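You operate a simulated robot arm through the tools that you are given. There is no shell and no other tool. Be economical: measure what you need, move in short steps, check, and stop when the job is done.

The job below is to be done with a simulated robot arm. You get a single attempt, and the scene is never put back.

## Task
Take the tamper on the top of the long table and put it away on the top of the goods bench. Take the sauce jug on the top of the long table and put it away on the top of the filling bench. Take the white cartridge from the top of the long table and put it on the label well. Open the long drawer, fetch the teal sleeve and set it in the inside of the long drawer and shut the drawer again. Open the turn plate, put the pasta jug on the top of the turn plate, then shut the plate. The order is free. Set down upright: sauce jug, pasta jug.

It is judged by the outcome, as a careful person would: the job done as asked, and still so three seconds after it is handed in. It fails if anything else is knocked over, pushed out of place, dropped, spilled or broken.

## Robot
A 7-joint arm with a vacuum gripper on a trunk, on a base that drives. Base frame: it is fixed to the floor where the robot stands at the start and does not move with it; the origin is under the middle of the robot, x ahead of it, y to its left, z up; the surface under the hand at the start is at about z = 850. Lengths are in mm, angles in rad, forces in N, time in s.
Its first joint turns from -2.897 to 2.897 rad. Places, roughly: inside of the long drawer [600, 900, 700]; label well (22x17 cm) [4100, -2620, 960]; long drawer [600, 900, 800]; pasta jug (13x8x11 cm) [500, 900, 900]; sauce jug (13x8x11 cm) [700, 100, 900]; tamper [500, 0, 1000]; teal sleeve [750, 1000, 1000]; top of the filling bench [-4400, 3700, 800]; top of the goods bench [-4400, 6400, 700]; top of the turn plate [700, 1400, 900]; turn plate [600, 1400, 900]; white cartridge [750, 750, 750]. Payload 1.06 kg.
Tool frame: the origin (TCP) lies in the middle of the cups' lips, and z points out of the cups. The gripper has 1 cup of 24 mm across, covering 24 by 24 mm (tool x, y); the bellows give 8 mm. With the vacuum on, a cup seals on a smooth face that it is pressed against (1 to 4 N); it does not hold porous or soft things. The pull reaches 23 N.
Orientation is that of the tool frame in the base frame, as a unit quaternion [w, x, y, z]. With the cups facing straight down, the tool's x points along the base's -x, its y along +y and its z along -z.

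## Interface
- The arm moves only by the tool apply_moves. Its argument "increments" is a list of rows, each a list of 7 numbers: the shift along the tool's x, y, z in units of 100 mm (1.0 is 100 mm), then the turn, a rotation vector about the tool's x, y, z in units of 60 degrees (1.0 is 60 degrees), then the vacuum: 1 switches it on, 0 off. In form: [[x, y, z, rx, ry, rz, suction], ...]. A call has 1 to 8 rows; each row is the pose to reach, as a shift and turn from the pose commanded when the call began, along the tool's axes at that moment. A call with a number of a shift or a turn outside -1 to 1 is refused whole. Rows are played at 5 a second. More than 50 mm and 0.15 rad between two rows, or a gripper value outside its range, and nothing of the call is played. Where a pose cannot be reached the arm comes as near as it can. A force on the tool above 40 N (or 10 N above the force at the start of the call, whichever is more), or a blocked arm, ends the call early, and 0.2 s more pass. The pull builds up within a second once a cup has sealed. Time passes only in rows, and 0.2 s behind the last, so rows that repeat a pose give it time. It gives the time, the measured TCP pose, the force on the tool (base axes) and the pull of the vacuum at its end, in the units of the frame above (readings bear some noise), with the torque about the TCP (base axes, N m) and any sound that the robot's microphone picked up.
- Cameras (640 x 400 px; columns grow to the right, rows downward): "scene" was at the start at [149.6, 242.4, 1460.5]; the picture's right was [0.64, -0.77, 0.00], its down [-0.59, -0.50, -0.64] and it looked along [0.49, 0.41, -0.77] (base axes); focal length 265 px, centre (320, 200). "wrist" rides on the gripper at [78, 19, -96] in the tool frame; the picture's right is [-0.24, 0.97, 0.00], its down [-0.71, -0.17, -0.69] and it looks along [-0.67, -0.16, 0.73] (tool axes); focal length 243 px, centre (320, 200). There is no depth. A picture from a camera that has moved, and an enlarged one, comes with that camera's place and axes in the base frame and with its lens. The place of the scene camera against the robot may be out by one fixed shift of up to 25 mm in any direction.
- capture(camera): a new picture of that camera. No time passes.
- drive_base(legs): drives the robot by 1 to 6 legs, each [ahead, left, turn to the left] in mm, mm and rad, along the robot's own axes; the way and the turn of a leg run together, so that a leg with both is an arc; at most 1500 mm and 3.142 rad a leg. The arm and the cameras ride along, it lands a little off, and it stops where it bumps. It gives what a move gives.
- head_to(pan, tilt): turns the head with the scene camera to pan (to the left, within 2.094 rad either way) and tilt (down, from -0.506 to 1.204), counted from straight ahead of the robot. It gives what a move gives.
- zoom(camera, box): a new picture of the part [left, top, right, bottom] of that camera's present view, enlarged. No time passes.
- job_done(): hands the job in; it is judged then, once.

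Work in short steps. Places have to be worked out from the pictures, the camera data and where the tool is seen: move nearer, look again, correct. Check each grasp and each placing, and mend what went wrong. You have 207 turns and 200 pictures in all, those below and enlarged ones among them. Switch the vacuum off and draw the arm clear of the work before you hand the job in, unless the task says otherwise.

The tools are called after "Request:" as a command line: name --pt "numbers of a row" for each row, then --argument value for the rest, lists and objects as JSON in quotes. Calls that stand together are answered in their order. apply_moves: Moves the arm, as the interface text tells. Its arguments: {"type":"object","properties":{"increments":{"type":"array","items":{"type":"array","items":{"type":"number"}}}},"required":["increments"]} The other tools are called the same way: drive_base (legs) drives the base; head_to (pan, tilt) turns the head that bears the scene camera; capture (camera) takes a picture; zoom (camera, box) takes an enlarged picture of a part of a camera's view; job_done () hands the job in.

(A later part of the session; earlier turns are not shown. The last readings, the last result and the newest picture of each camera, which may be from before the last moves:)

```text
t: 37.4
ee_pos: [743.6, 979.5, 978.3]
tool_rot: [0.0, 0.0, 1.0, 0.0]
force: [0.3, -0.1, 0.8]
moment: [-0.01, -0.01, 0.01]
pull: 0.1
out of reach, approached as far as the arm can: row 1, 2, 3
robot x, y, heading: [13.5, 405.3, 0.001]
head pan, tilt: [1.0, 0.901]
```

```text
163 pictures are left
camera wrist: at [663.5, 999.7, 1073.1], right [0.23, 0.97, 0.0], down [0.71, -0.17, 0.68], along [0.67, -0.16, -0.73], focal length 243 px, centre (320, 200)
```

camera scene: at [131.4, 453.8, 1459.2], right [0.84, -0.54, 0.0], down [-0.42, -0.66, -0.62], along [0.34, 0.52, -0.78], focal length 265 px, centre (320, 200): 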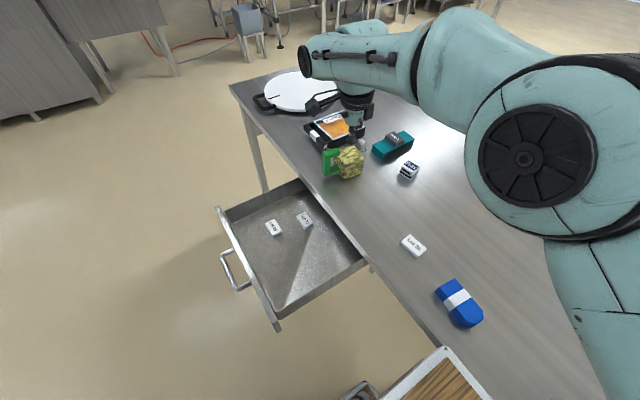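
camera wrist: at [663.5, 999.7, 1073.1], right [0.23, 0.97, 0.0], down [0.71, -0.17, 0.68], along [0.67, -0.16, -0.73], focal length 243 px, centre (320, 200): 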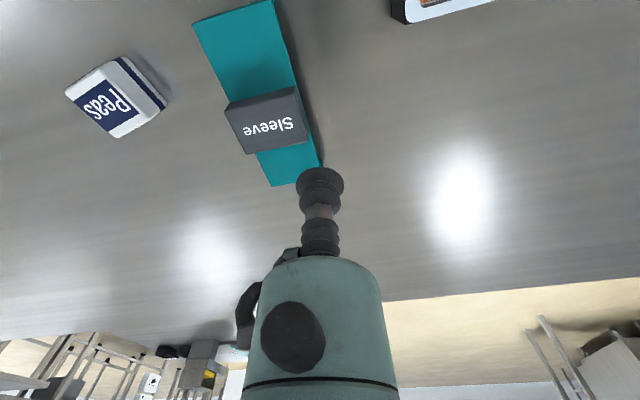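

Stuck at an arm limit in this posture. I try pulling in toward the robot first, then sideways.

Request:
apply_moves --pt "0.4 0 0 0 0 0 0" --pt "0.7 -0.2 0 0 0 0 0" --pt "0.7 -0.4 0 0 0 0 0"

Request:
apply_moves --pt "-0.3 0 0 0 0 0 0" --pt "-0.6 0 0 0 0 0 0"

Request:
capture --camera "scene"

```text
t: 38.2
ee_pos: [717.9, 985.4, 956.7]
tool_rot: [-0.015, -0.03, 0.999, -0.024]
force: [-0.3, 0.4, -0.4]
moment: [0.01, 0.02, 0.0]
pull: 0.0
out of reach, approached as far as the arm can: row 1, 2, 3
robot x, y, heading: [14.5, 409.9, 0.001]
head pan, tilt: [1.0, 0.901]
```

```text
t: 38.8
ee_pos: [741.0, 979.2, 956.8]
tool_rot: [-0.014, -0.031, 0.999, -0.024]
force: [0.0, -0.3, 1.2]
moment: [0.01, 0.04, 0.02]
pull: 0.0
out of reach, approached as far as the arm can: row 1, 2
robot x, y, heading: [15.2, 409.6, 0.003]
head pan, tilt: [1.0, 0.901]
```

```text
162 pictures are left
camera scene: at [147.2, 663.9, 1459.1], right [0.84, -0.54, 0.0], down [-0.42, -0.66, -0.62], along [0.34, 0.52, -0.78], focal length 265 px, centre (320, 200)
```

scene: 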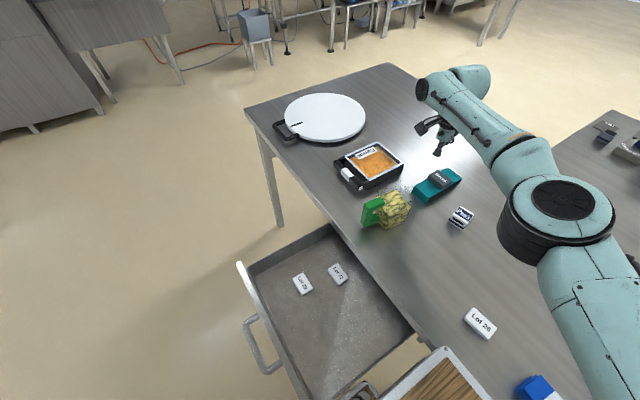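

The arm may be at a joint limit from a drifting posture. I raise it and pull back to let it unwind.

Request:
apply_moves --pt "0 0 -0.45 0 0 0 0" --pt "0 0 -0.9 0 0 0 0"

Request:
apply_moves --pt "0.45 0 0 0 0 0 0" --pt "0.9 0 0 0 0 0 0"

Request:
apply_moves --pt "0 -0.45 0 0 0 0 0" --pt "0 -0.9 0 0 0 0 0"

```text
t: 39.4
ee_pos: [735.1, 977.2, 1048.2]
tool_rot: [-0.014, -0.029, 0.999, -0.026]
force: [0.3, 0.1, 0.3]
moment: [-0.01, 0.01, -0.01]
pull: 0.0
out of reach, approached as far as the arm can: row 1, 2
robot x, y, heading: [13.5, 408.4, -0.001]
head pan, tilt: [1.0, 0.901]
```

```text
t: 40.0
ee_pos: [648.9, 970.1, 1050.2]
tool_rot: [-0.014, -0.027, 0.999, -0.026]
force: [0.7, 0.5, -0.4]
moment: [0.01, 0.04, 0.02]
pull: 0.1
robot x, y, heading: [17.6, 409.4, -0.001]
head pan, tilt: [1.0, 0.901]
```

```text
t: 40.6
ee_pos: [650.7, 882.4, 1052.5]
tool_rot: [-0.015, -0.029, 0.999, -0.026]
force: [-1.2, -0.1, -0.1]
moment: [-0.01, 0.01, 0.0]
pull: 0.2
robot x, y, heading: [16.2, 411.2, 0.006]
head pan, tilt: [1.0, 0.901]
```

It moves again. I fix the small tilt and approach the sleeve block from here at (739,943,1000).

Request:
apply_moves --pt "0 0 0 -0.05 -0.029 0.055 0" --pt "0 0 0 -0.05 -0.029 0.055 0"

Request:
apply_moves --pt "-0.3 0.2 0.2 0 0 0 0" --pt "-0.6 0.4 0.4 0 0 0 0" --pt "-0.88 0.61 0.5 0 0 0 0"

Request:
capture --camera "wrist"

```text
t: 41.2
ee_pos: [651.9, 882.5, 1054.5]
tool_rot: [0.001, -0.001, 1.0, 0.001]
force: [0.3, -0.2, -0.6]
moment: [0.02, -0.01, -0.01]
pull: 0.0
robot x, y, heading: [13.8, 406.9, 0.005]
head pan, tilt: [1.0, 0.901]
```

```text
t: 42.0
ee_pos: [737.0, 942.2, 1006.1]
tool_rot: [0.001, -0.002, 1.0, 0.002]
force: [-0.9, -0.2, 0.1]
moment: [0.0, 0.01, -0.02]
pull: 0.0
robot x, y, heading: [12.4, 408.2, -0.002]
head pan, tilt: [1.0, 0.901]
```

```text
161 pictures are left
camera wrist: at [658.0, 962.0, 1100.2], right [0.23, 0.97, 0.0], down [0.71, -0.17, 0.69], along [0.67, -0.16, -0.73], focal length 243 px, centre (320, 200)
```

wrist: 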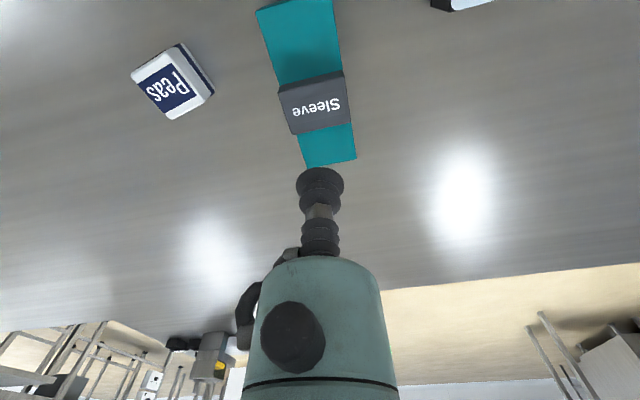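

Aim confirmed at (739,942). I descend with the vacuum on to contact.

Request:
apply_moves --pt "-0.01 0 0.4 0 0 0 0" --pt "-0.02 0 0.8 0 0 0 1" --pt "-0.02 0 0.92 0 0 0 1" --pt "-0.02 0 0.96 0 0 0 1" --pt "-0.02 0 1.0 0 0 0 1"

```text
t: 43.2
ee_pos: [741.9, 942.2, 904.5]
tool_rot: [0.001, -0.001, 1.0, 0.002]
force: [0.8, 0.7, 0.1]
moment: [0.0, -0.04, 0.0]
pull: 0.1
robot x, y, heading: [19.8, 406.4, -0.008]
head pan, tilt: [1.0, 0.901]
```

No contact yet at z=904.5; I continue down in 4 mm steps.

Request:
apply_moves --pt "0 0 0.03 0 0 0 1" --pt "0 0 0.06 0 0 0 1" --pt "0 0 0.09 0 0 0 1" --pt "0 0 0.09 0 0 0 1"

Request:
capture --camera "wrist"

```text
t: 44.2
ee_pos: [741.8, 942.3, 897.3]
tool_rot: [0.001, -0.001, 1.0, 0.001]
force: [-0.9, 0.2, 9.1]
moment: [0.03, 0.0, 0.0]
pull: 22.9
robot x, y, heading: [13.6, 408.7, 0.002]
head pan, tilt: [1.0, 0.901]
```

```text
160 pictures are left
camera wrist: at [662.0, 962.1, 991.9], right [0.23, 0.97, 0.0], down [0.71, -0.17, 0.69], along [0.67, -0.16, -0.73], focal length 243 px, centre (320, 200)
```

wrist: 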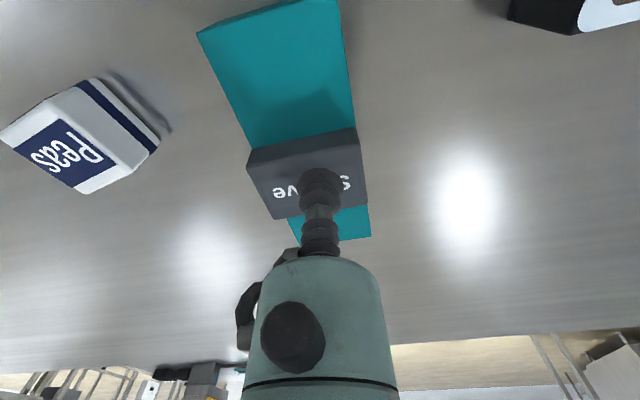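

Sealed (22.9 N). I lift, drive the base right 110 mm for good reach into the drawer, and check the hold.

Request:
apply_moves --pt "0 0 -0.2 0 0 0 1" --pt "0 0 -0.6 0 0 0 1" --pt "0 0 -1.0 0 0 0 1"

Request:
apply_moves --pt "0.3 0 -0.3 0 0 0 1" --pt "0.6 0 -0.6 0 0 0 1"

Request:
drive_base --legs '[[-10, -110, 0]]'

Request:
capture --camera "wrist"

```text
t: 45.0
ee_pos: [740.9, 943.2, 997.9]
tool_rot: [-0.001, -0.002, 1.0, 0.001]
force: [0.3, -1.2, -0.1]
moment: [0.02, -0.01, 0.01]
pull: 22.8
robot x, y, heading: [15.4, 405.9, 0.004]
head pan, tilt: [1.0, 0.901]
```

```text
t: 45.6
ee_pos: [683.2, 941.1, 1057.5]
tool_rot: [-0.001, -0.001, 1.0, 0.0]
force: [0.1, 0.4, -0.2]
moment: [0.04, 0.07, 0.01]
pull: 22.8
robot x, y, heading: [13.8, 409.1, 0.003]
head pan, tilt: [1.0, 0.901]
```

```text
t: 46.8
ee_pos: [671.5, 829.1, 1056.9]
tool_rot: [0.001, -0.001, 1.0, 0.0]
force: [-0.5, -0.8, -0.7]
moment: [0.0, -0.01, 0.03]
pull: 22.7
robot x, y, heading: [2.8, 295.9, -0.001]
head pan, tilt: [1.0, 0.901]
```

```text
159 pictures are left
camera wrist: at [592.0, 849.0, 1152.0], right [0.23, 0.97, 0.0], down [0.71, -0.17, 0.69], along [0.67, -0.16, -0.73], focal length 243 px, centre (320, 200)
```

wrist: 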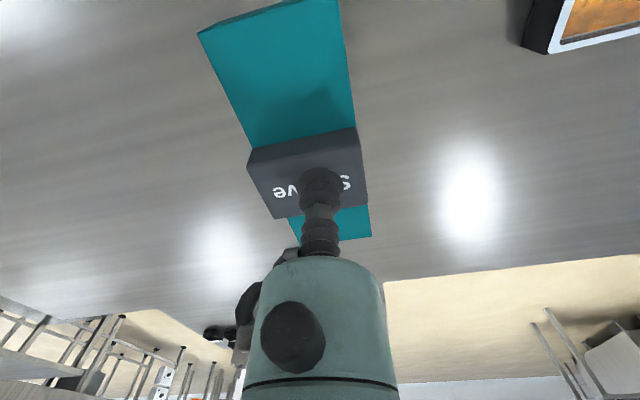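

The sleeve holds well. I carry it to above the free drawer area (~285,780).

Request:
apply_moves --pt "0.33 -0.04 0 0 0 0 1" --pt "0.66 -0.08 0 0 0 0 1" --pt "0.97 -0.12 0 0 0 0 1"

Request:
apply_moves --pt "0.33 -0.04 0 0 0 0 1" --pt "0.66 -0.08 0 0 0 0 1" --pt "0.97 -0.12 0 0 0 0 1"

Request:
apply_moves --pt "0.33 -0.04 0 0 0 0 1" --pt "0.66 -0.08 0 0 0 0 1" --pt "0.97 -0.12 0 0 0 0 1"

Request:
apply_moves --pt "0.33 -0.04 0 0 0 0 1" --pt "0.66 -0.08 0 0 0 0 1" --pt "0.97 -0.12 0 0 0 0 1" --pt "0.97 -0.12 0.4 0 0 0 1"

Request:
capture --camera "wrist"

Request:
capture --camera "scene"

```text
t: 47.6
ee_pos: [574.0, 817.8, 1056.8]
tool_rot: [0.002, 0.0, 1.0, 0.001]
force: [0.1, -0.5, -0.8]
moment: [-0.02, 0.01, -0.02]
pull: 22.6
robot x, y, heading: [4.7, 297.5, 0.0]
head pan, tilt: [1.0, 0.901]
```

```text
t: 48.4
ee_pos: [477.8, 806.4, 1056.1]
tool_rot: [0.001, 0.001, 1.0, 0.001]
force: [-0.2, 0.5, -0.6]
moment: [-0.02, 0.02, 0.0]
pull: 23.1
robot x, y, heading: [7.4, 294.9, -0.001]
head pan, tilt: [1.0, 0.901]
```

```text
t: 49.2
ee_pos: [379.9, 793.5, 1056.0]
tool_rot: [0.0, -0.001, 1.0, 0.001]
force: [-0.8, -1.0, -0.6]
moment: [0.02, 0.01, 0.01]
pull: 23.1
robot x, y, heading: [4.6, 299.2, -0.001]
head pan, tilt: [1.0, 0.901]
```

```text
t: 50.2
ee_pos: [284.2, 778.8, 1017.1]
tool_rot: [0.001, 0.0, 1.0, 0.002]
force: [0.0, 0.4, 0.4]
moment: [0.02, 0.01, 0.06]
pull: 23.2
robot x, y, heading: [5.3, 293.8, -0.003]
head pan, tilt: [1.0, 0.901]
```

```text
158 pictures are left
camera wrist: at [204.4, 799.8, 1111.7], right [0.24, 0.97, 0.0], down [0.71, -0.17, 0.69], along [0.67, -0.16, -0.73], focal length 243 px, centre (320, 200)
```

wrist: 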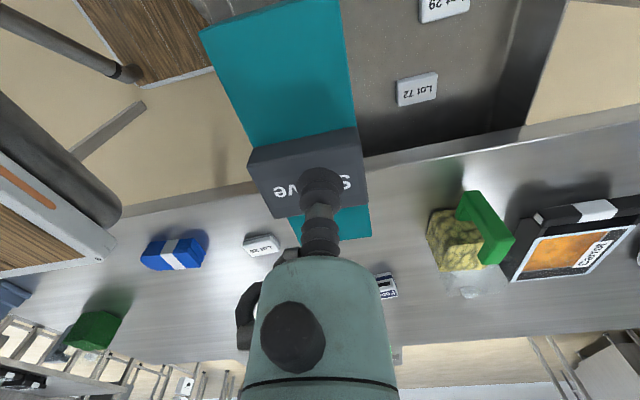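

```text
157 pictures are left
camera scene: at [134.6, 553.4, 1458.3], right [0.86, -0.51, 0.0], down [-0.4, -0.68, -0.61], along [0.31, 0.53, -0.79], focal length 265 px, centre (320, 200)
```

scene: 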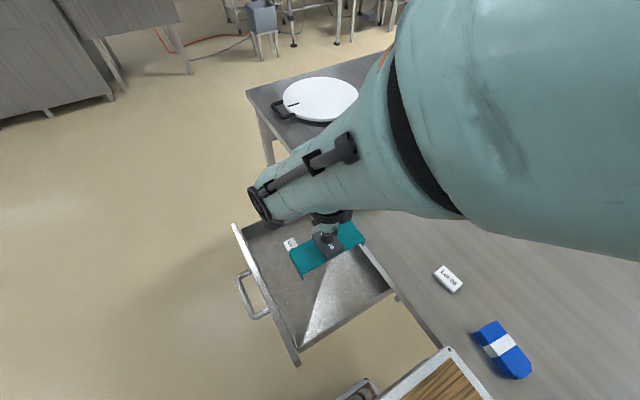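

The drawer floor is estimated at z≈735, so TCP at release ≈785. I descend to about 815 first.

Request:
apply_moves --pt "0 0 0.35 0 0 0 1" --pt "0 0 0.7 0 0 0 1" --pt "0 0 1.0 0 0 0 1"

Request:
apply_moves --pt "0 0 0.35 0 0 0 1" --pt "0 0 0.7 0 0 0 1" --pt "0 0 1.0 0 0 0 1"

Request:
capture --camera "wrist"

Request:
capture --camera "scene"

```text
t: 51.0
ee_pos: [281.0, 780.7, 916.0]
tool_rot: [0.002, -0.003, 1.0, 0.0]
force: [0.1, 0.1, -0.5]
moment: [0.03, 0.0, 0.01]
pull: 23.4
robot x, y, heading: [2.0, 294.8, 0.003]
head pan, tilt: [1.0, 0.901]
```

```text
t: 51.8
ee_pos: [283.5, 783.2, 817.1]
tool_rot: [0.0, -0.001, 1.0, 0.002]
force: [-0.2, 0.7, 0.0]
moment: [0.03, 0.02, -0.01]
pull: 23.0
robot x, y, heading: [5.5, 296.4, -0.0]
head pan, tilt: [1.0, 0.901]
```

```text
156 pictures are left
camera wrist: at [205.0, 802.0, 912.0], right [0.23, 0.97, 0.0], down [0.71, -0.17, 0.69], along [0.67, -0.16, -0.73], focal length 243 px, centre (320, 200)
```

wrist: 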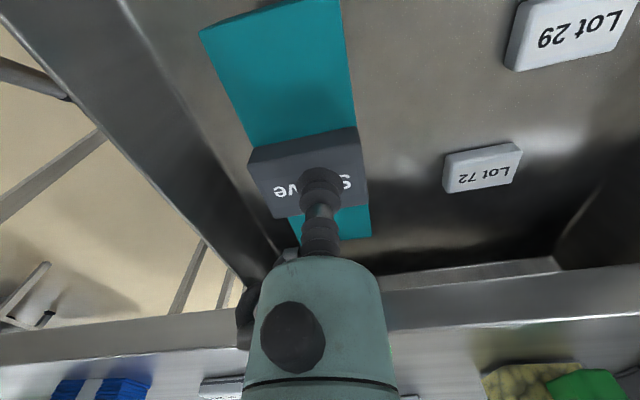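

```text
155 pictures are left
camera scene: at [137.2, 552.4, 1459.1], right [0.84, -0.54, 0.0], down [-0.42, -0.66, -0.62], along [0.34, 0.52, -0.78], focal length 265 px, centre (320, 200)
```

scene: 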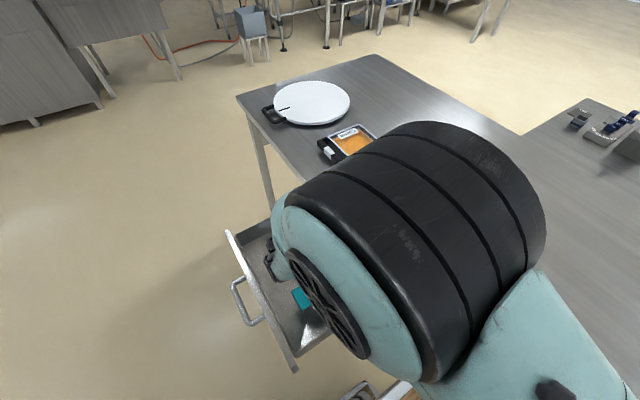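

Clear all round. I lower in small steps until contact.

Request:
apply_moves --pt "0 0 0.15 0 0 0 1" --pt "0 0 0.25 0 0 0 1" --pt "0 0 0.3 0 0 0 1" --pt "0 0 0.3 0 0 0 1"

Request:
apply_moves --pt "0 0 0.04 0 0 0 1" --pt "0 0 0.08 0 0 0 1" --pt "0 0 0.08 0 0 0 1"

```text
t: 52.8
ee_pos: [283.7, 780.5, 787.4]
tool_rot: [0.001, -0.001, 1.0, 0.001]
force: [0.3, -0.4, -0.2]
moment: [0.03, -0.01, 0.0]
pull: 22.7
robot x, y, heading: [2.8, 296.3, -0.002]
head pan, tilt: [1.0, 0.901]
```

```text
t: 53.6
ee_pos: [284.5, 780.8, 778.9]
tool_rot: [0.0, -0.001, 1.0, 0.002]
force: [-0.8, 0.3, -0.8]
moment: [-0.03, -0.02, -0.01]
pull: 23.0
robot x, y, heading: [4.5, 296.7, -0.004]
head pan, tilt: [1.0, 0.901]
```

Request:
apply_moves --pt "0 0 0.04 0 0 0 1" --pt "0 0 0.08 0 0 0 1" --pt "0 0 0.12 0 0 0 1" --pt "0 0 0.12 0 0 0 1"

Request:
capture --camera "wrist"

```text
t: 54.6
ee_pos: [285.3, 781.8, 767.5]
tool_rot: [0.001, -0.001, 1.0, 0.003]
force: [1.3, -0.2, 21.5]
moment: [-0.05, 0.06, -0.05]
pull: 22.2
robot x, y, heading: [5.8, 292.8, -0.001]
head pan, tilt: [1.0, 0.901]
```

```text
154 pictures are left
camera wrist: at [204.7, 801.3, 862.6], right [0.23, 0.97, 0.0], down [0.71, -0.17, 0.69], along [0.67, -0.16, -0.73], focal length 243 px, centre (320, 200)
```

wrist: 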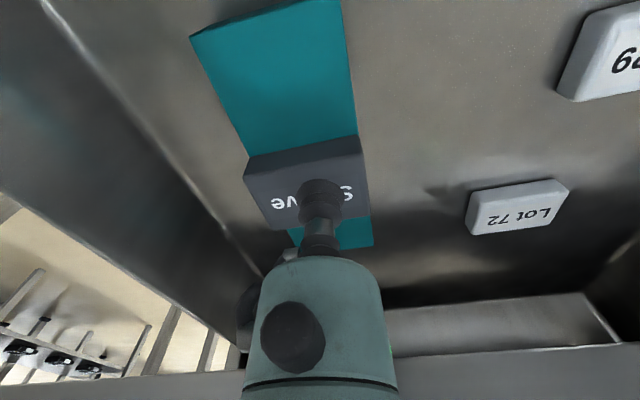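

It sits on the floor (21 N). I release the vacuum, wait, and lift.

Request:
apply_moves --pt "0 0 -0.05 0 0 0 1" --pt "0 0 -0.05 0 0 0 0" --pt "0 0 -0.05 0 0 0 0" --pt "0 0 -0.05 0 0 0 0" --pt "0 0 -0.05 0 0 0 0" --pt "0 0 -0.15 0 0 0 0" --pt "0 0 -0.4 0 0 0 0" --pt "0 0 -0.8 0 0 0 0"

Request:
apply_moves --pt "0 0 -0.5 0 0 0 0" --pt "0 0 -1.0 0 0 0 0"

Request:
capture --camera "wrist"

```text
t: 56.4
ee_pos: [284.5, 780.2, 847.9]
tool_rot: [0.0, -0.002, 1.0, 0.002]
force: [0.4, 0.5, -0.8]
moment: [0.02, 0.01, -0.02]
pull: 0.0
robot x, y, heading: [7.4, 295.9, -0.002]
head pan, tilt: [1.0, 0.901]
```

```text
t: 57.2
ee_pos: [296.7, 769.6, 921.3]
tool_rot: [0.006, 0.008, 1.0, -0.023]
force: [0.0, 0.0, 1.1]
moment: [0.03, 0.03, -0.03]
pull: 0.0
robot x, y, heading: [3.4, 293.0, -0.0]
head pan, tilt: [1.0, 0.901]
stopped in row 2: the arm was blocked; the commanded pose is now the measured one
```

```text
153 pictures are left
camera wrist: at [216.2, 794.8, 1014.3], right [0.25, 0.97, -0.04], down [0.7, -0.15, 0.7], along [0.67, -0.2, -0.71], focal length 243 px, centre (320, 200)
```

wrist: 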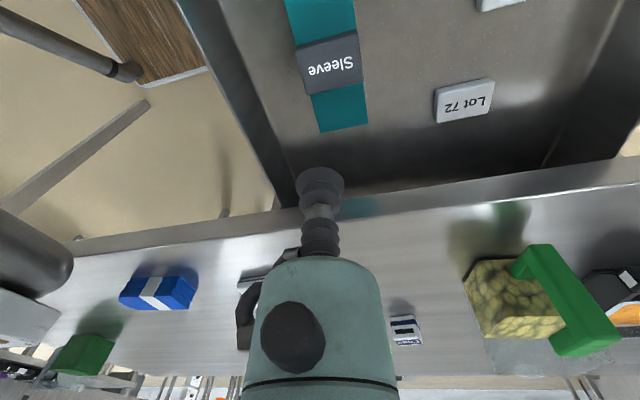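

The sleeve lies in the drawer. The arm got blocked on the way up; I check with the scene camera.

Request:
capture --camera "scene"

Request:
head_to --pan 0.3 --tilt 0.9

Request:
capture --camera "scene"

```text
152 pictures are left
camera scene: at [138.9, 552.7, 1460.6], right [0.83, -0.56, 0.0], down [-0.43, -0.64, -0.64], along [0.35, 0.53, -0.77], focal length 265 px, centre (320, 200)
```

scene: 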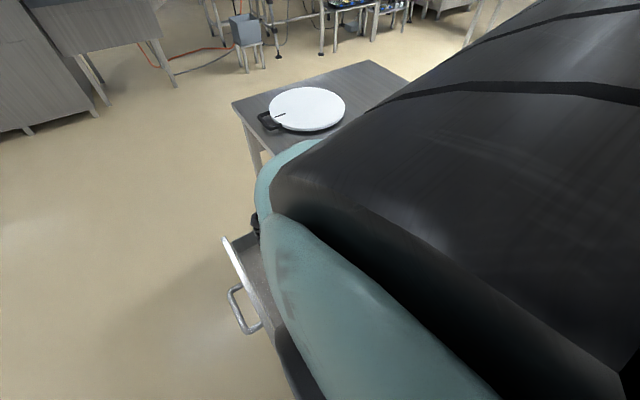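

```text
t: 58.3
ee_pos: [296.7, 770.3, 923.0]
tool_rot: [0.007, 0.007, 1.0, -0.021]
force: [-0.4, -0.4, -0.2]
moment: [-0.02, 0.0, 0.02]
pull: 0.1
robot x, y, heading: [4.8, 296.8, 0.001]
head pan, tilt: [0.3, 0.901]
```

```text
151 pictures are left
camera scene: at [166.6, 516.2, 1458.7], right [0.36, -0.93, 0.0], down [-0.73, -0.28, -0.62], along [0.58, 0.22, -0.79], focal length 265 px, centre (320, 200)
```

scene: 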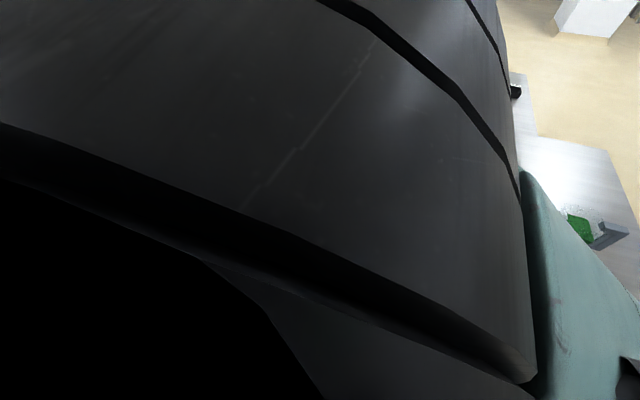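

The elbow is against the camera mast. I move the tool outward (+x, +y) which carries the elbow away.

Request:
apply_moves --pt "-0.3 0.1 0 0 0 0 0" --pt "-0.6 0.2 0 0 0 0 0" --pt "-1.0 0.3 -0.1 0 0 0 0"

Request:
apply_moves --pt "-0.3 0 -0.2 0 0 0 0" --pt "-0.6 0 -0.4 0 0 0 0" --pt "-1.0 0 -0.5 0 0 0 0"

Request:
capture --camera "scene"

```text
t: 59.1
ee_pos: [395.9, 799.8, 935.9]
tool_rot: [0.007, 0.007, 1.0, -0.02]
force: [-0.2, 0.5, -0.3]
moment: [0.02, 0.01, -0.02]
pull: 0.0
robot x, y, heading: [5.4, 297.6, -0.005]
head pan, tilt: [0.3, 0.901]
```

```text
t: 59.9
ee_pos: [495.9, 800.9, 985.4]
tool_rot: [0.007, 0.007, 1.0, -0.021]
force: [0.8, 0.2, -0.5]
moment: [-0.01, -0.02, 0.02]
pull: 0.1
robot x, y, heading: [6.2, 297.9, -0.001]
head pan, tilt: [0.3, 0.901]
```

```text
150 pictures are left
camera scene: at [168.1, 511.6, 1459.1], right [0.3, -0.96, 0.0], down [-0.75, -0.23, -0.62], along [0.59, 0.18, -0.78], focal length 265 px, centre (320, 200)
```

scene: 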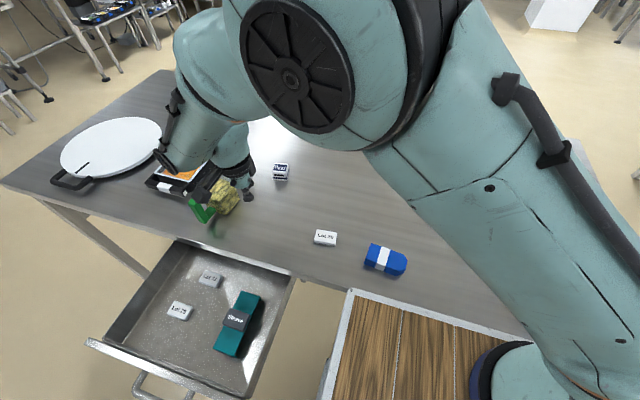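

Sleeve is well inside the drawer. To close it I'll push the handle bar from the front: drive back 300 mm, then place the tool in front of the handle.

Request:
drive_base --legs '[[-300, 0, 0]]'

Request:
apply_moves --pt "0.4 0.2 0 -0.04 0.013 -0.013 0" --pt "0.8 0.4 0 -0.04 0.013 -0.013 0" --pt "1.0 0.6 0 -0.04 0.013 -0.013 0"

Request:
apply_moves --pt "0.3 0 0.3 0 0 0 0" --pt "0.6 0 0.6 0 0 0 0"

Request:
head_to --pan 0.8 --tilt 0.7

Request:
capture --camera "scene"

Request:
capture --camera "wrist"

```text
t: 62.0
ee_pos: [197.6, 799.2, 985.9]
tool_rot: [0.007, 0.008, 1.0, -0.02]
force: [0.3, -0.9, 0.5]
moment: [-0.03, -0.01, 0.0]
pull: 0.1
robot x, y, heading: [-294.9, 300.6, 0.001]
head pan, tilt: [0.3, 0.901]
```

```text
t: 62.8
ee_pos: [101.5, 861.2, 981.6]
tool_rot: [0.0, 0.004, 1.0, 0.001]
force: [0.7, 1.2, -0.5]
moment: [0.02, -0.03, 0.0]
pull: 0.1
robot x, y, heading: [-290.5, 298.4, -0.007]
head pan, tilt: [0.3, 0.901]
```

```text
t: 63.4
ee_pos: [40.0, 861.0, 920.3]
tool_rot: [0.0, 0.003, 1.0, 0.001]
force: [0.3, 0.7, 0.4]
moment: [0.02, 0.0, -0.01]
pull: 0.1
robot x, y, heading: [-298.3, 294.9, 0.0]
head pan, tilt: [0.3, 0.901]
```

```text
t: 64.3
ee_pos: [40.6, 859.9, 920.8]
tool_rot: [0.0, 0.002, 1.0, 0.002]
force: [-0.2, -0.1, 0.1]
moment: [0.0, 0.01, -0.02]
pull: 0.0
robot x, y, heading: [-295.1, 296.0, -0.001]
head pan, tilt: [0.799, 0.7]
```

```text
149 pictures are left
camera scene: at [-144.3, 550.1, 1475.2], right [0.71, -0.7, 0.0], down [-0.45, -0.46, -0.76], along [0.54, 0.55, -0.64], focal length 265 px, centre (320, 200)
```

scene: 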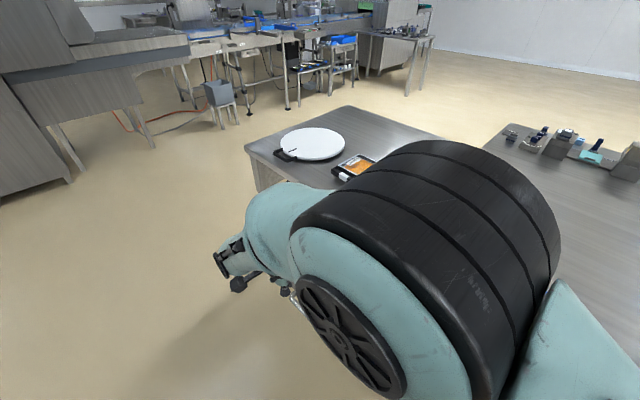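

```text
148 pictures are left
camera wrist: at [-38.9, 880.7, 1015.6], right [0.24, 0.97, 0.0], down [0.71, -0.18, 0.68], along [0.67, -0.16, -0.73], focal length 243 px, centre (320, 200)
```

wrist: 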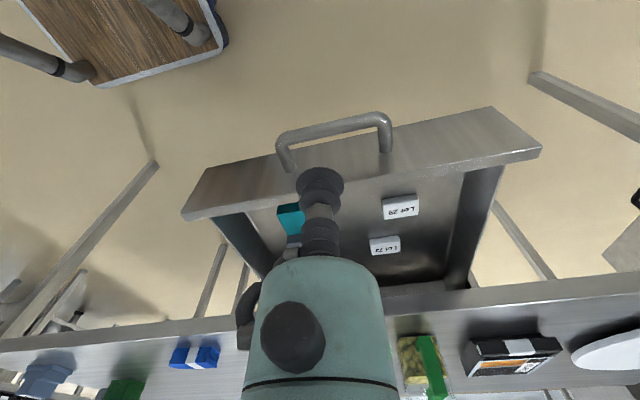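

Bar at x≈85. I descend at x=40 to z≈748 and push forward.

Request:
apply_moves --pt "0.05 0 0.4 0 0 0 0" --pt "0.05 0 0.8 0 0 0 0" --pt "0.05 0 1.0 0 0 0 0"

Request:
apply_moves --pt "0 0 0.4 0 0 0 0" --pt "0 0 0.73 0 0 0 0"

Request:
apply_moves --pt "-0.3 0 0 0 0 0 0" --pt "-0.6 0 0 0 0 0 0" --pt "-0.9 0 0 0 0 0 0"

Request:
capture --camera "wrist"

```text
t: 65.1
ee_pos: [32.7, 860.7, 820.5]
tool_rot: [0.0, 0.002, 1.0, 0.002]
force: [-0.4, -1.3, -0.4]
moment: [0.04, 0.02, 0.01]
pull: 0.1
robot x, y, heading: [-297.1, 296.7, -0.005]
head pan, tilt: [0.799, 0.7]
```

```text
t: 65.7
ee_pos: [32.9, 859.3, 747.3]
tool_rot: [0.0, 0.003, 1.0, 0.0]
force: [0.2, -0.3, 0.6]
moment: [0.0, -0.01, 0.0]
pull: 0.0
robot x, y, heading: [-298.6, 295.0, -0.004]
head pan, tilt: [0.799, 0.7]
```

```text
t: 66.5
ee_pos: [124.7, 860.8, 747.2]
tool_rot: [0.001, 0.003, 1.0, 0.0]
force: [1.2, 5.2, -18.4]
moment: [-0.07, 0.09, 0.01]
pull: 0.1
robot x, y, heading: [-296.0, 296.4, -0.002]
head pan, tilt: [0.799, 0.7]
```

```text
147 pictures are left
camera wrist: at [44.6, 881.3, 842.2], right [0.24, 0.97, 0.0], down [0.71, -0.17, 0.68], along [0.66, -0.17, -0.73], focal length 243 px, centre (320, 200)
```

wrist: 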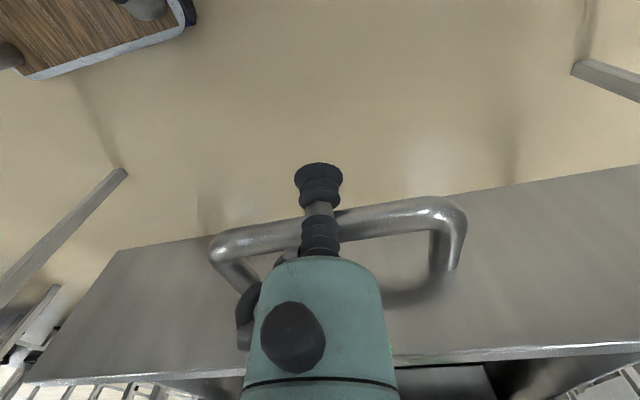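

The drawer moves. I keep pushing, easing 3 mm down since the bar presses the upper bellows.

Request:
apply_moves --pt "-0.3 0 0.04 0 0 0 0" --pt "-0.6 0 0.04 0 0 0 0" --pt "-0.95 0 0.04 0 0 0 0"

Request:
apply_moves --pt "-0.3 0 0 0 0 0 0" --pt "-0.6 0 0 0 0 0 0" --pt "-0.9 0 0 0 0 0 0"

Request:
capture --camera "wrist"

```text
t: 67.3
ee_pos: [217.8, 859.9, 745.1]
tool_rot: [0.001, 0.002, 1.0, 0.001]
force: [1.5, 3.0, 0.4]
moment: [-0.04, -0.02, 0.0]
pull: 0.1
robot x, y, heading: [-295.4, 297.9, 0.002]
head pan, tilt: [0.799, 0.7]
```

```text
t: 68.1
ee_pos: [309.1, 860.6, 747.3]
tool_rot: [0.0, 0.002, 1.0, -0.001]
force: [0.8, -5.7, -1.8]
moment: [0.12, 0.02, -0.02]
pull: 0.0
robot x, y, heading: [-297.3, 294.4, -0.001]
head pan, tilt: [0.799, 0.7]
```

```text
146 pictures are left
camera wrist: at [229.9, 880.6, 840.8], right [0.24, 0.97, 0.0], down [0.71, -0.17, 0.69], along [0.67, -0.16, -0.73], focal length 243 px, centre (320, 200)
```

wrist: 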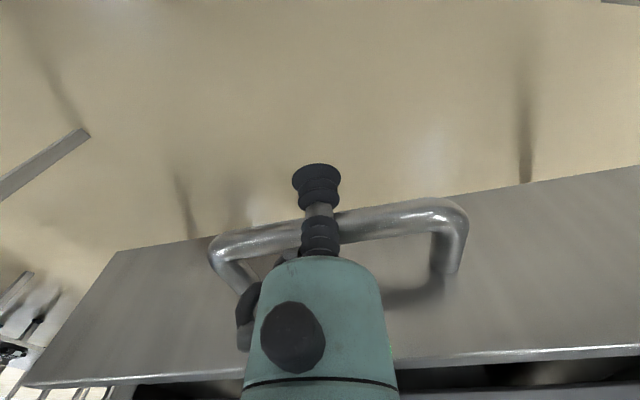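

Nearly closed. To keep the flange clear of the table top I back off, raise 12 mm, and push the rest with the cup's lower part.

Request:
apply_moves --pt "0.12 0 0 0 0 0 0" --pt "0.12 0 -0.12 0 0 0 0" --pt "-0.1 0 -0.12 0 0 0 0" --pt "-0.25 0 -0.12 0 0 0 0" --pt "-0.4 0 -0.12 0 0 0 0"

Request:
capture --camera "wrist"

Request:
capture --camera "scene"

```text
t: 69.3
ee_pos: [349.5, 860.7, 757.2]
tool_rot: [0.0, 0.003, 1.0, 0.001]
force: [-0.8, -0.6, -1.3]
moment: [0.01, -0.01, -0.01]
pull: 0.1
robot x, y, heading: [-296.6, 302.7, -0.007]
head pan, tilt: [0.799, 0.7]
```

```text
145 pictures are left
camera wrist: at [269.9, 880.2, 851.7], right [0.24, 0.97, 0.0], down [0.71, -0.18, 0.69], along [0.67, -0.16, -0.73], focal length 243 px, centre (320, 200)
```

wrist: 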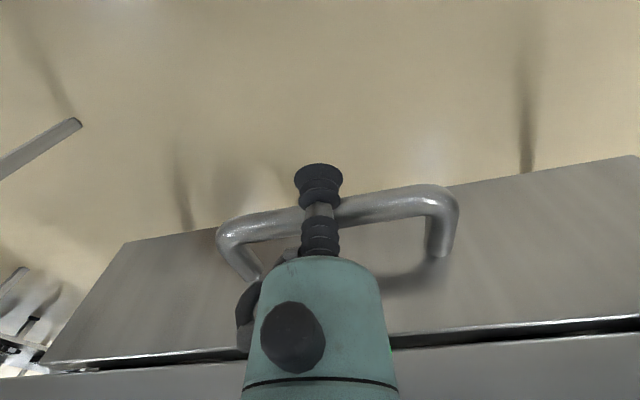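

```text
144 pictures are left
camera scene: at [-144.5, 550.2, 1475.3], right [0.71, -0.7, 0.0], down [-0.45, -0.46, -0.76], along [0.54, 0.55, -0.64], focal length 265 px, centre (320, 200)
```

scene: 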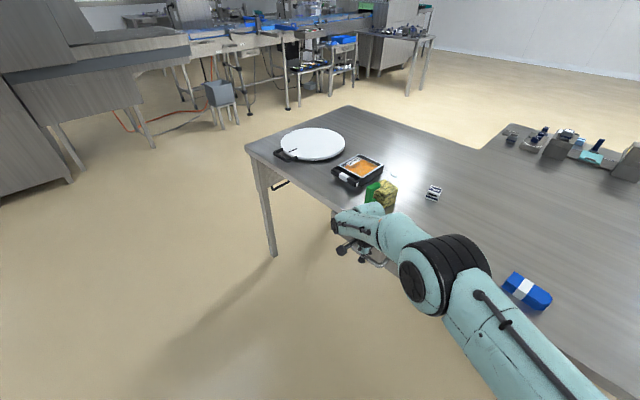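

About 10 mm remain. I push on until the force rises.

Request:
apply_moves --pt "-0.06 0 0 0 0 0 0" --pt "-0.12 0 0 0 0 0 0" --pt "-0.18 0 0 0 0 0 0"

Request:
capture --camera "wrist"

```text
t: 70.1
ee_pos: [364.9, 861.6, 755.6]
tool_rot: [-0.001, 0.002, 1.0, 0.0]
force: [-17.1, -4.7, -0.6]
moment: [0.07, -0.12, 0.0]
pull: 0.0
robot x, y, heading: [-294.9, 296.9, -0.005]
head pan, tilt: [0.799, 0.7]
```

```text
143 pictures are left
camera wrist: at [285.2, 880.5, 851.5], right [0.24, 0.97, 0.0], down [0.71, -0.17, 0.68], along [0.66, -0.16, -0.73], focal length 243 px, centre (320, 200)
```

wrist: 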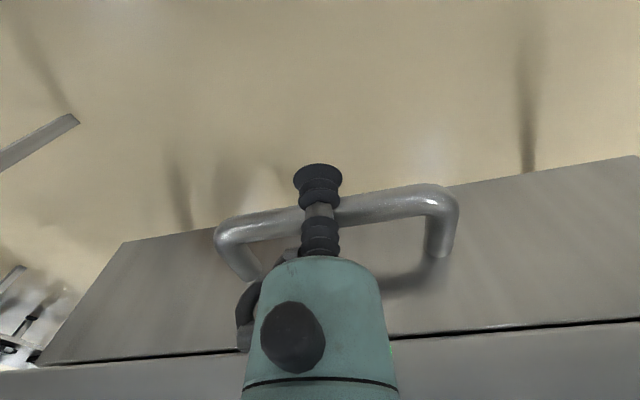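

The drawer is shut (17 N stop). I back off, raise the arm, and drive left to look at the turn plate.

Request:
apply_moves --pt "0.4 0 0 0 0 0 0" --pt "0.8 0 0 0 0 0 0" --pt "0.9 0 -0.4 0 0 0 0" --pt "0.9 0 -0.9 0 0 0 0"

Request:
apply_moves --pt "0 0 -0.5 0 0 0 0" --pt "0 0 -1.0 0 0 0 0"

Request:
apply_moves --pt "0 0 -0.5 0 0 0 0" --pt "0 0 -1.0 0 0 0 0"

Request:
drive_base --legs '[[0, 500, 0]]'

Request:
head_to --pan 0.4 --tilt 0.6

Request:
capture --camera "scene"

Request:
capture --camera "wrist"

```text
t: 71.1
ee_pos: [274.9, 857.6, 846.1]
tool_rot: [0.0, 0.002, 1.0, 0.0]
force: [0.1, 0.8, 0.1]
moment: [-0.01, -0.03, 0.02]
pull: 0.1
robot x, y, heading: [-293.3, 296.5, -0.008]
head pan, tilt: [0.799, 0.7]
```

```text
t: 71.7
ee_pos: [275.4, 860.2, 946.6]
tool_rot: [0.0, 0.003, 1.0, 0.001]
force: [0.4, 0.7, -0.7]
moment: [-0.03, 0.0, 0.02]
pull: 0.0
robot x, y, heading: [-297.5, 294.7, -0.004]
head pan, tilt: [0.799, 0.7]
```

```text
t: 72.3
ee_pos: [275.9, 859.5, 1047.9]
tool_rot: [0.0, 0.003, 1.0, 0.0]
force: [0.3, 0.3, -0.8]
moment: [-0.02, -0.01, 0.0]
pull: 0.0
robot x, y, heading: [-299.2, 297.2, 0.001]
head pan, tilt: [0.799, 0.7]
```

```text
t: 75.2
ee_pos: [280.3, 1357.6, 1047.9]
tool_rot: [0.0, 0.004, 1.0, 0.001]
force: [-0.2, -0.2, -0.2]
moment: [0.0, 0.0, 0.02]
pull: 0.1
robot x, y, heading: [-292.8, 794.1, -0.009]
head pan, tilt: [0.799, 0.7]
```

```text
t: 76.1
ee_pos: [278.7, 1356.4, 1049.4]
tool_rot: [0.001, 0.003, 1.0, 0.0]
force: [0.6, 0.3, 0.0]
moment: [-0.01, 0.0, -0.03]
pull: 0.0
robot x, y, heading: [-291.3, 791.7, -0.008]
head pan, tilt: [0.4, 0.6]
```

```text
142 pictures are left
camera scene: at [-118.9, 1022.3, 1483.9], right [0.38, -0.92, 0.0], down [-0.52, -0.22, -0.82], along [0.76, 0.32, -0.57], focal length 265 px, centre (320, 200)
```

scene: 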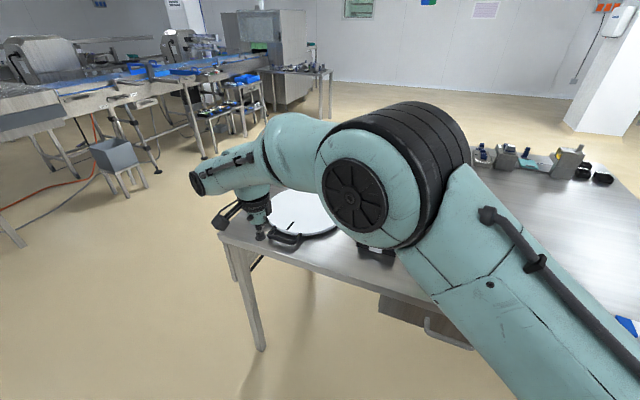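

```text
141 pictures are left
camera wrist: at [200.6, 1378.0, 1143.7], right [0.24, 0.97, 0.0], down [0.71, -0.18, 0.68], along [0.66, -0.17, -0.73], focal length 243 px, centre (320, 200)
```

wrist: 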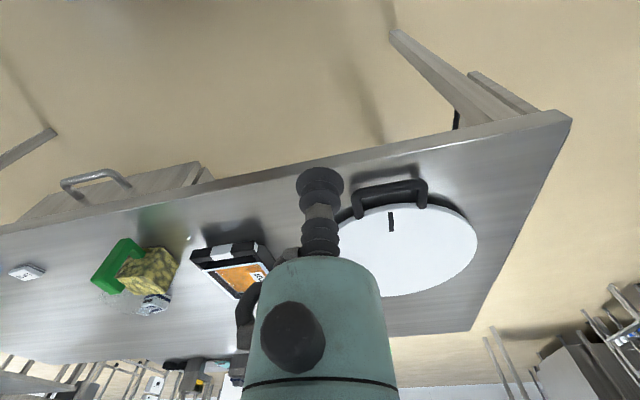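

Plate centre ≈(635,1430), handle on the -x side near (450,1420). I drive nearer and bring the tool over the handle for a close look.

Request:
drive_base --legs '[[120, 300, 0]]'

Request:
apply_moves --pt "0 -0.5 0 0 0 0 0" --pt "0 -1.0 0 0 0 0 0"

Request:
apply_moves --pt "0 -0.5 0 0 0 0 0" --pt "0 -1.0 0 0 0 0 0"

Request:
apply_moves --pt "0 -0.4 0.2 0 0 0 0" --pt "0 -0.4 0.6 0 0 0 0"

Request:
capture --camera "wrist"

Request:
capture --camera "scene"

```text
t: 78.2
ee_pos: [398.5, 1658.0, 1048.9]
tool_rot: [-0.001, 0.001, 1.0, 0.001]
force: [0.2, 0.2, 0.4]
moment: [-0.01, -0.01, -0.03]
pull: 0.0
robot x, y, heading: [-169.8, 1093.6, 0.001]
head pan, tilt: [0.4, 0.6]
```

```text
t: 78.8
ee_pos: [398.0, 1558.2, 1050.1]
tool_rot: [0.0, 0.0, 1.0, 0.001]
force: [-0.4, 0.3, -0.9]
moment: [-0.01, 0.02, 0.01]
pull: 0.0
robot x, y, heading: [-172.1, 1093.0, 0.001]
head pan, tilt: [0.4, 0.6]
```

```text
t: 79.4
ee_pos: [397.6, 1458.2, 1050.5]
tool_rot: [0.001, 0.0, 1.0, 0.0]
force: [-0.1, 0.4, 0.1]
moment: [-0.03, 0.01, 0.01]
pull: 0.1
robot x, y, heading: [-170.9, 1093.1, 0.001]
head pan, tilt: [0.4, 0.6]
```

```text
t: 80.0
ee_pos: [398.4, 1416.1, 988.1]
tool_rot: [0.0, 0.001, 1.0, 0.001]
force: [-0.2, 0.1, 0.0]
moment: [0.02, 0.0, 0.01]
pull: 0.1
robot x, y, heading: [-172.6, 1091.6, 0.0]
head pan, tilt: [0.4, 0.6]
```

```text
140 pictures are left
camera wrist: at [318.4, 1436.8, 1083.4], right [0.24, 0.97, 0.0], down [0.71, -0.17, 0.68], along [0.67, -0.16, -0.73], focal length 243 px, centre (320, 200)
```

wrist: 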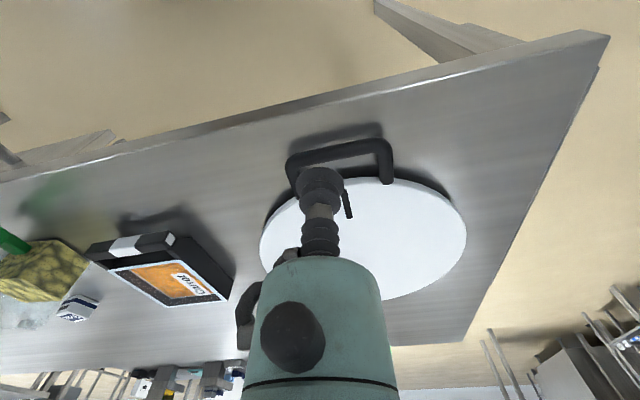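

```text
139 pictures are left
camera scene: at [1.0, 1320.3, 1484.0], right [0.39, -0.92, 0.0], down [-0.52, -0.22, -0.83], along [0.76, 0.32, -0.56], focal length 265 px, centre (320, 200)
```

scene: 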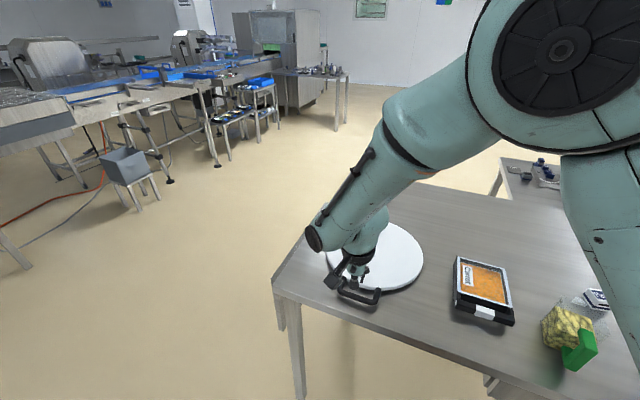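

I zoom to look for hints of how the plate turns.

Request:
zoom --camera "wrist" --box '[240, 110, 480, 260]'

Request:
zoom --camera "scene" --box '[270, 200, 470, 325]'

Request:
zoom --camera "scene" --box '[440, 240, 640, 390]'

```text
2.67 times, centred on (360, 185) of wrist
camera zoom: at [318.4, 1436.8, 1083.4], right [0.24, 0.97, 0.0], down [0.71, -0.17, 0.68], along [0.67, -0.16, -0.73], focal length 647 px, centre (213, 240)
```

zoom: 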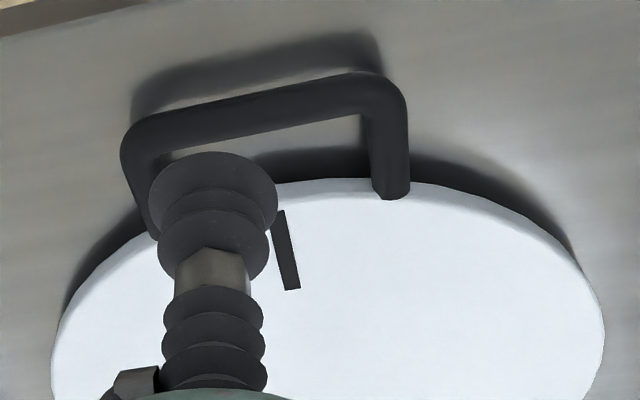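

```text
3.20 times, centred on (370, 262) of scene
camera zoom: at [1.0, 1320.3, 1484.0], right [0.39, -0.92, 0.0], down [-0.52, -0.22, -0.83], along [0.76, 0.32, -0.56], focal length 849 px, centre (160, 0)
```

zoom: 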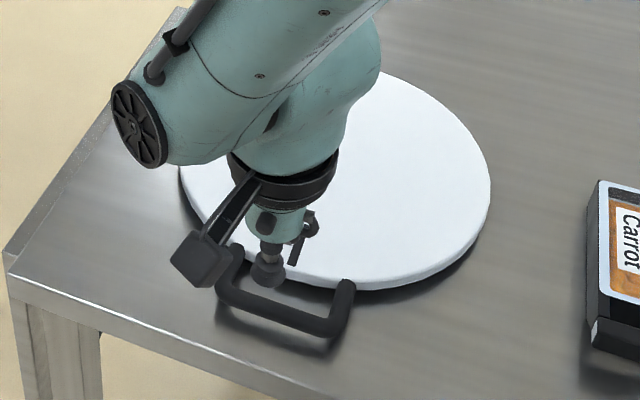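

```text
2.67 times, centred on (540, 315) of scene
camera zoom: at [1.0, 1320.3, 1484.0], right [0.39, -0.92, 0.0], down [-0.52, -0.22, -0.83], along [0.76, 0.32, -0.56], focal length 707 px, centre (-267, -107)
```

zoom: 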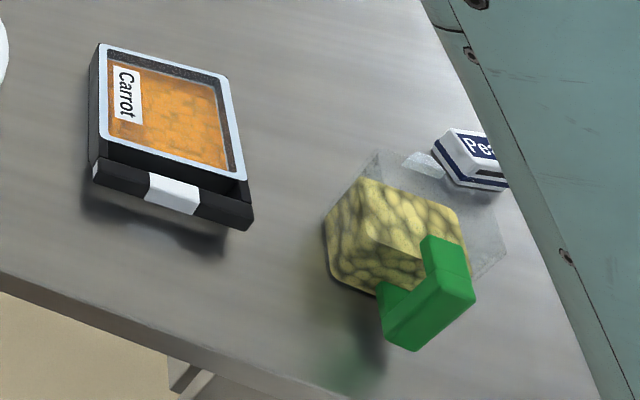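

The loop's gap seems 28–40 mm wide, so the cup should fit inside. I move above it at (473,1424) and look.

Request:
apply_moves --pt "-0.35 0.04 0.3 0 0 0 0" --pt "-0.75 0.08 0.6 0 0 0 0" --pt "-0.75 0.08 0.85 0 0 0 0"

Request:
capture --camera "wrist"

Request:
zoom --camera "scene" --box '[300, 220, 440, 320]'

```text
refused: row 2 steps farther than a row can; nothing moved
```

```text
135 pictures are left
camera wrist: at [318.4, 1436.8, 1083.4], right [0.24, 0.97, 0.0], down [0.71, -0.17, 0.68], along [0.67, -0.16, -0.73], focal length 243 px, centre (320, 200)
```

wrist: 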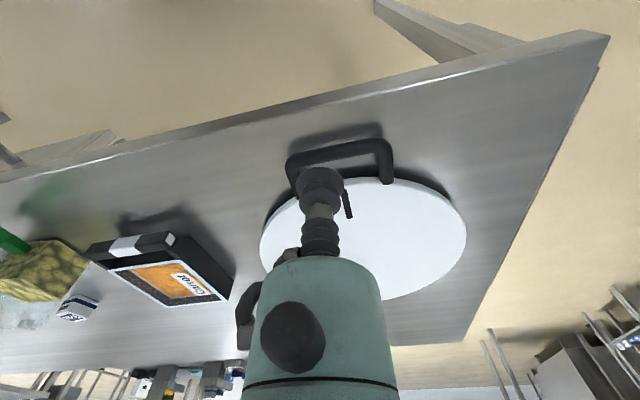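

```text
4.00 times, centred on (370, 270) of scene
camera zoom: at [1.0, 1320.3, 1484.0], right [0.39, -0.92, 0.0], down [-0.52, -0.22, -0.83], along [0.76, 0.32, -0.56], focal length 1061 px, centre (120, -80)
```

zoom: 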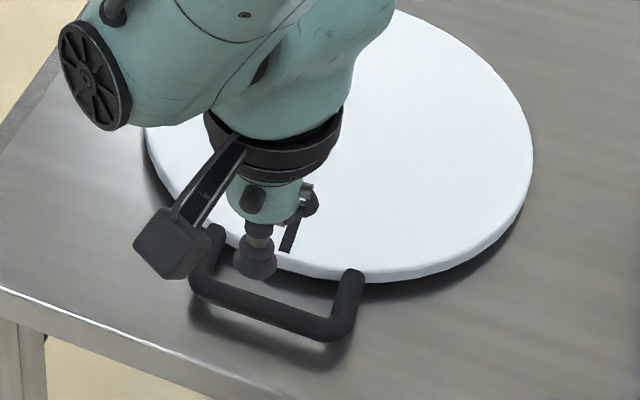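

Row spacing was too big (careful with budgets); I repeat it with finer rows.

Request:
apply_moves --pt "-0.25 0.04 0.2 0 0 0 0" --pt "-0.5 0.08 0.4 0 0 0 0" --pt "-0.75 0.08 0.6 0 0 0 0" --pt "-0.75 0.08 0.85 0 0 0 0"

Request:
capture --camera "wrist"

Request:
zoom --camera "scene" --box '[300, 220, 440, 320]'

```text
t: 81.0
ee_pos: [473.4, 1426.7, 902.0]
tool_rot: [0.0, 0.001, 1.0, 0.001]
force: [-0.6, -0.1, 1.1]
moment: [-0.02, 0.03, -0.02]
pull: 0.0
robot x, y, heading: [-172.3, 1089.5, -0.001]
head pan, tilt: [0.4, 0.6]
```

```text
133 pictures are left
camera wrist: at [393.4, 1445.8, 997.5], right [0.24, 0.97, 0.0], down [0.71, -0.17, 0.68], along [0.67, -0.16, -0.73], focal length 243 px, centre (320, 200)
```

wrist: 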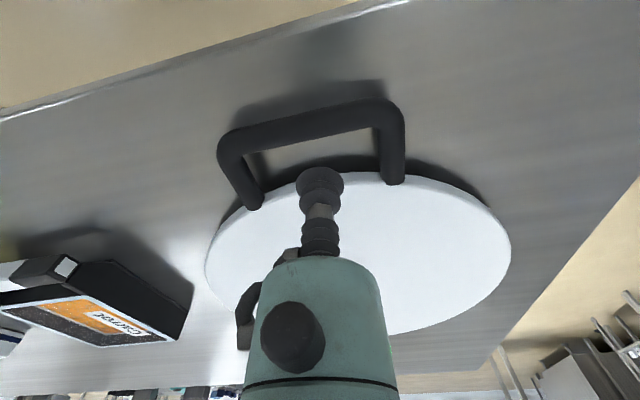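

```text
4.00 times, centred on (370, 270) of scene
camera zoom: at [0.9, 1320.3, 1483.9], right [0.39, -0.92, 0.0], down [-0.52, -0.22, -0.83], along [0.76, 0.32, -0.56], focal length 1061 px, centre (120, -80)
```

zoom: 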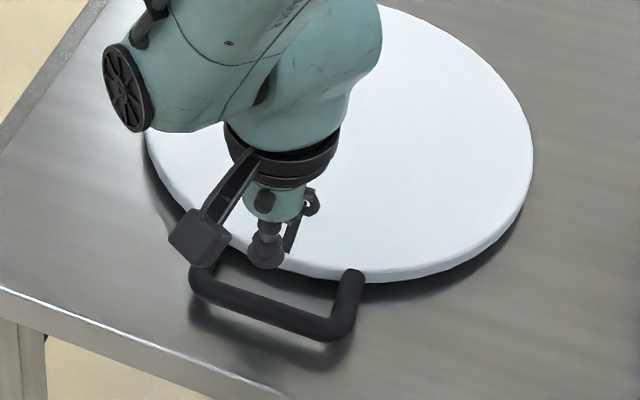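

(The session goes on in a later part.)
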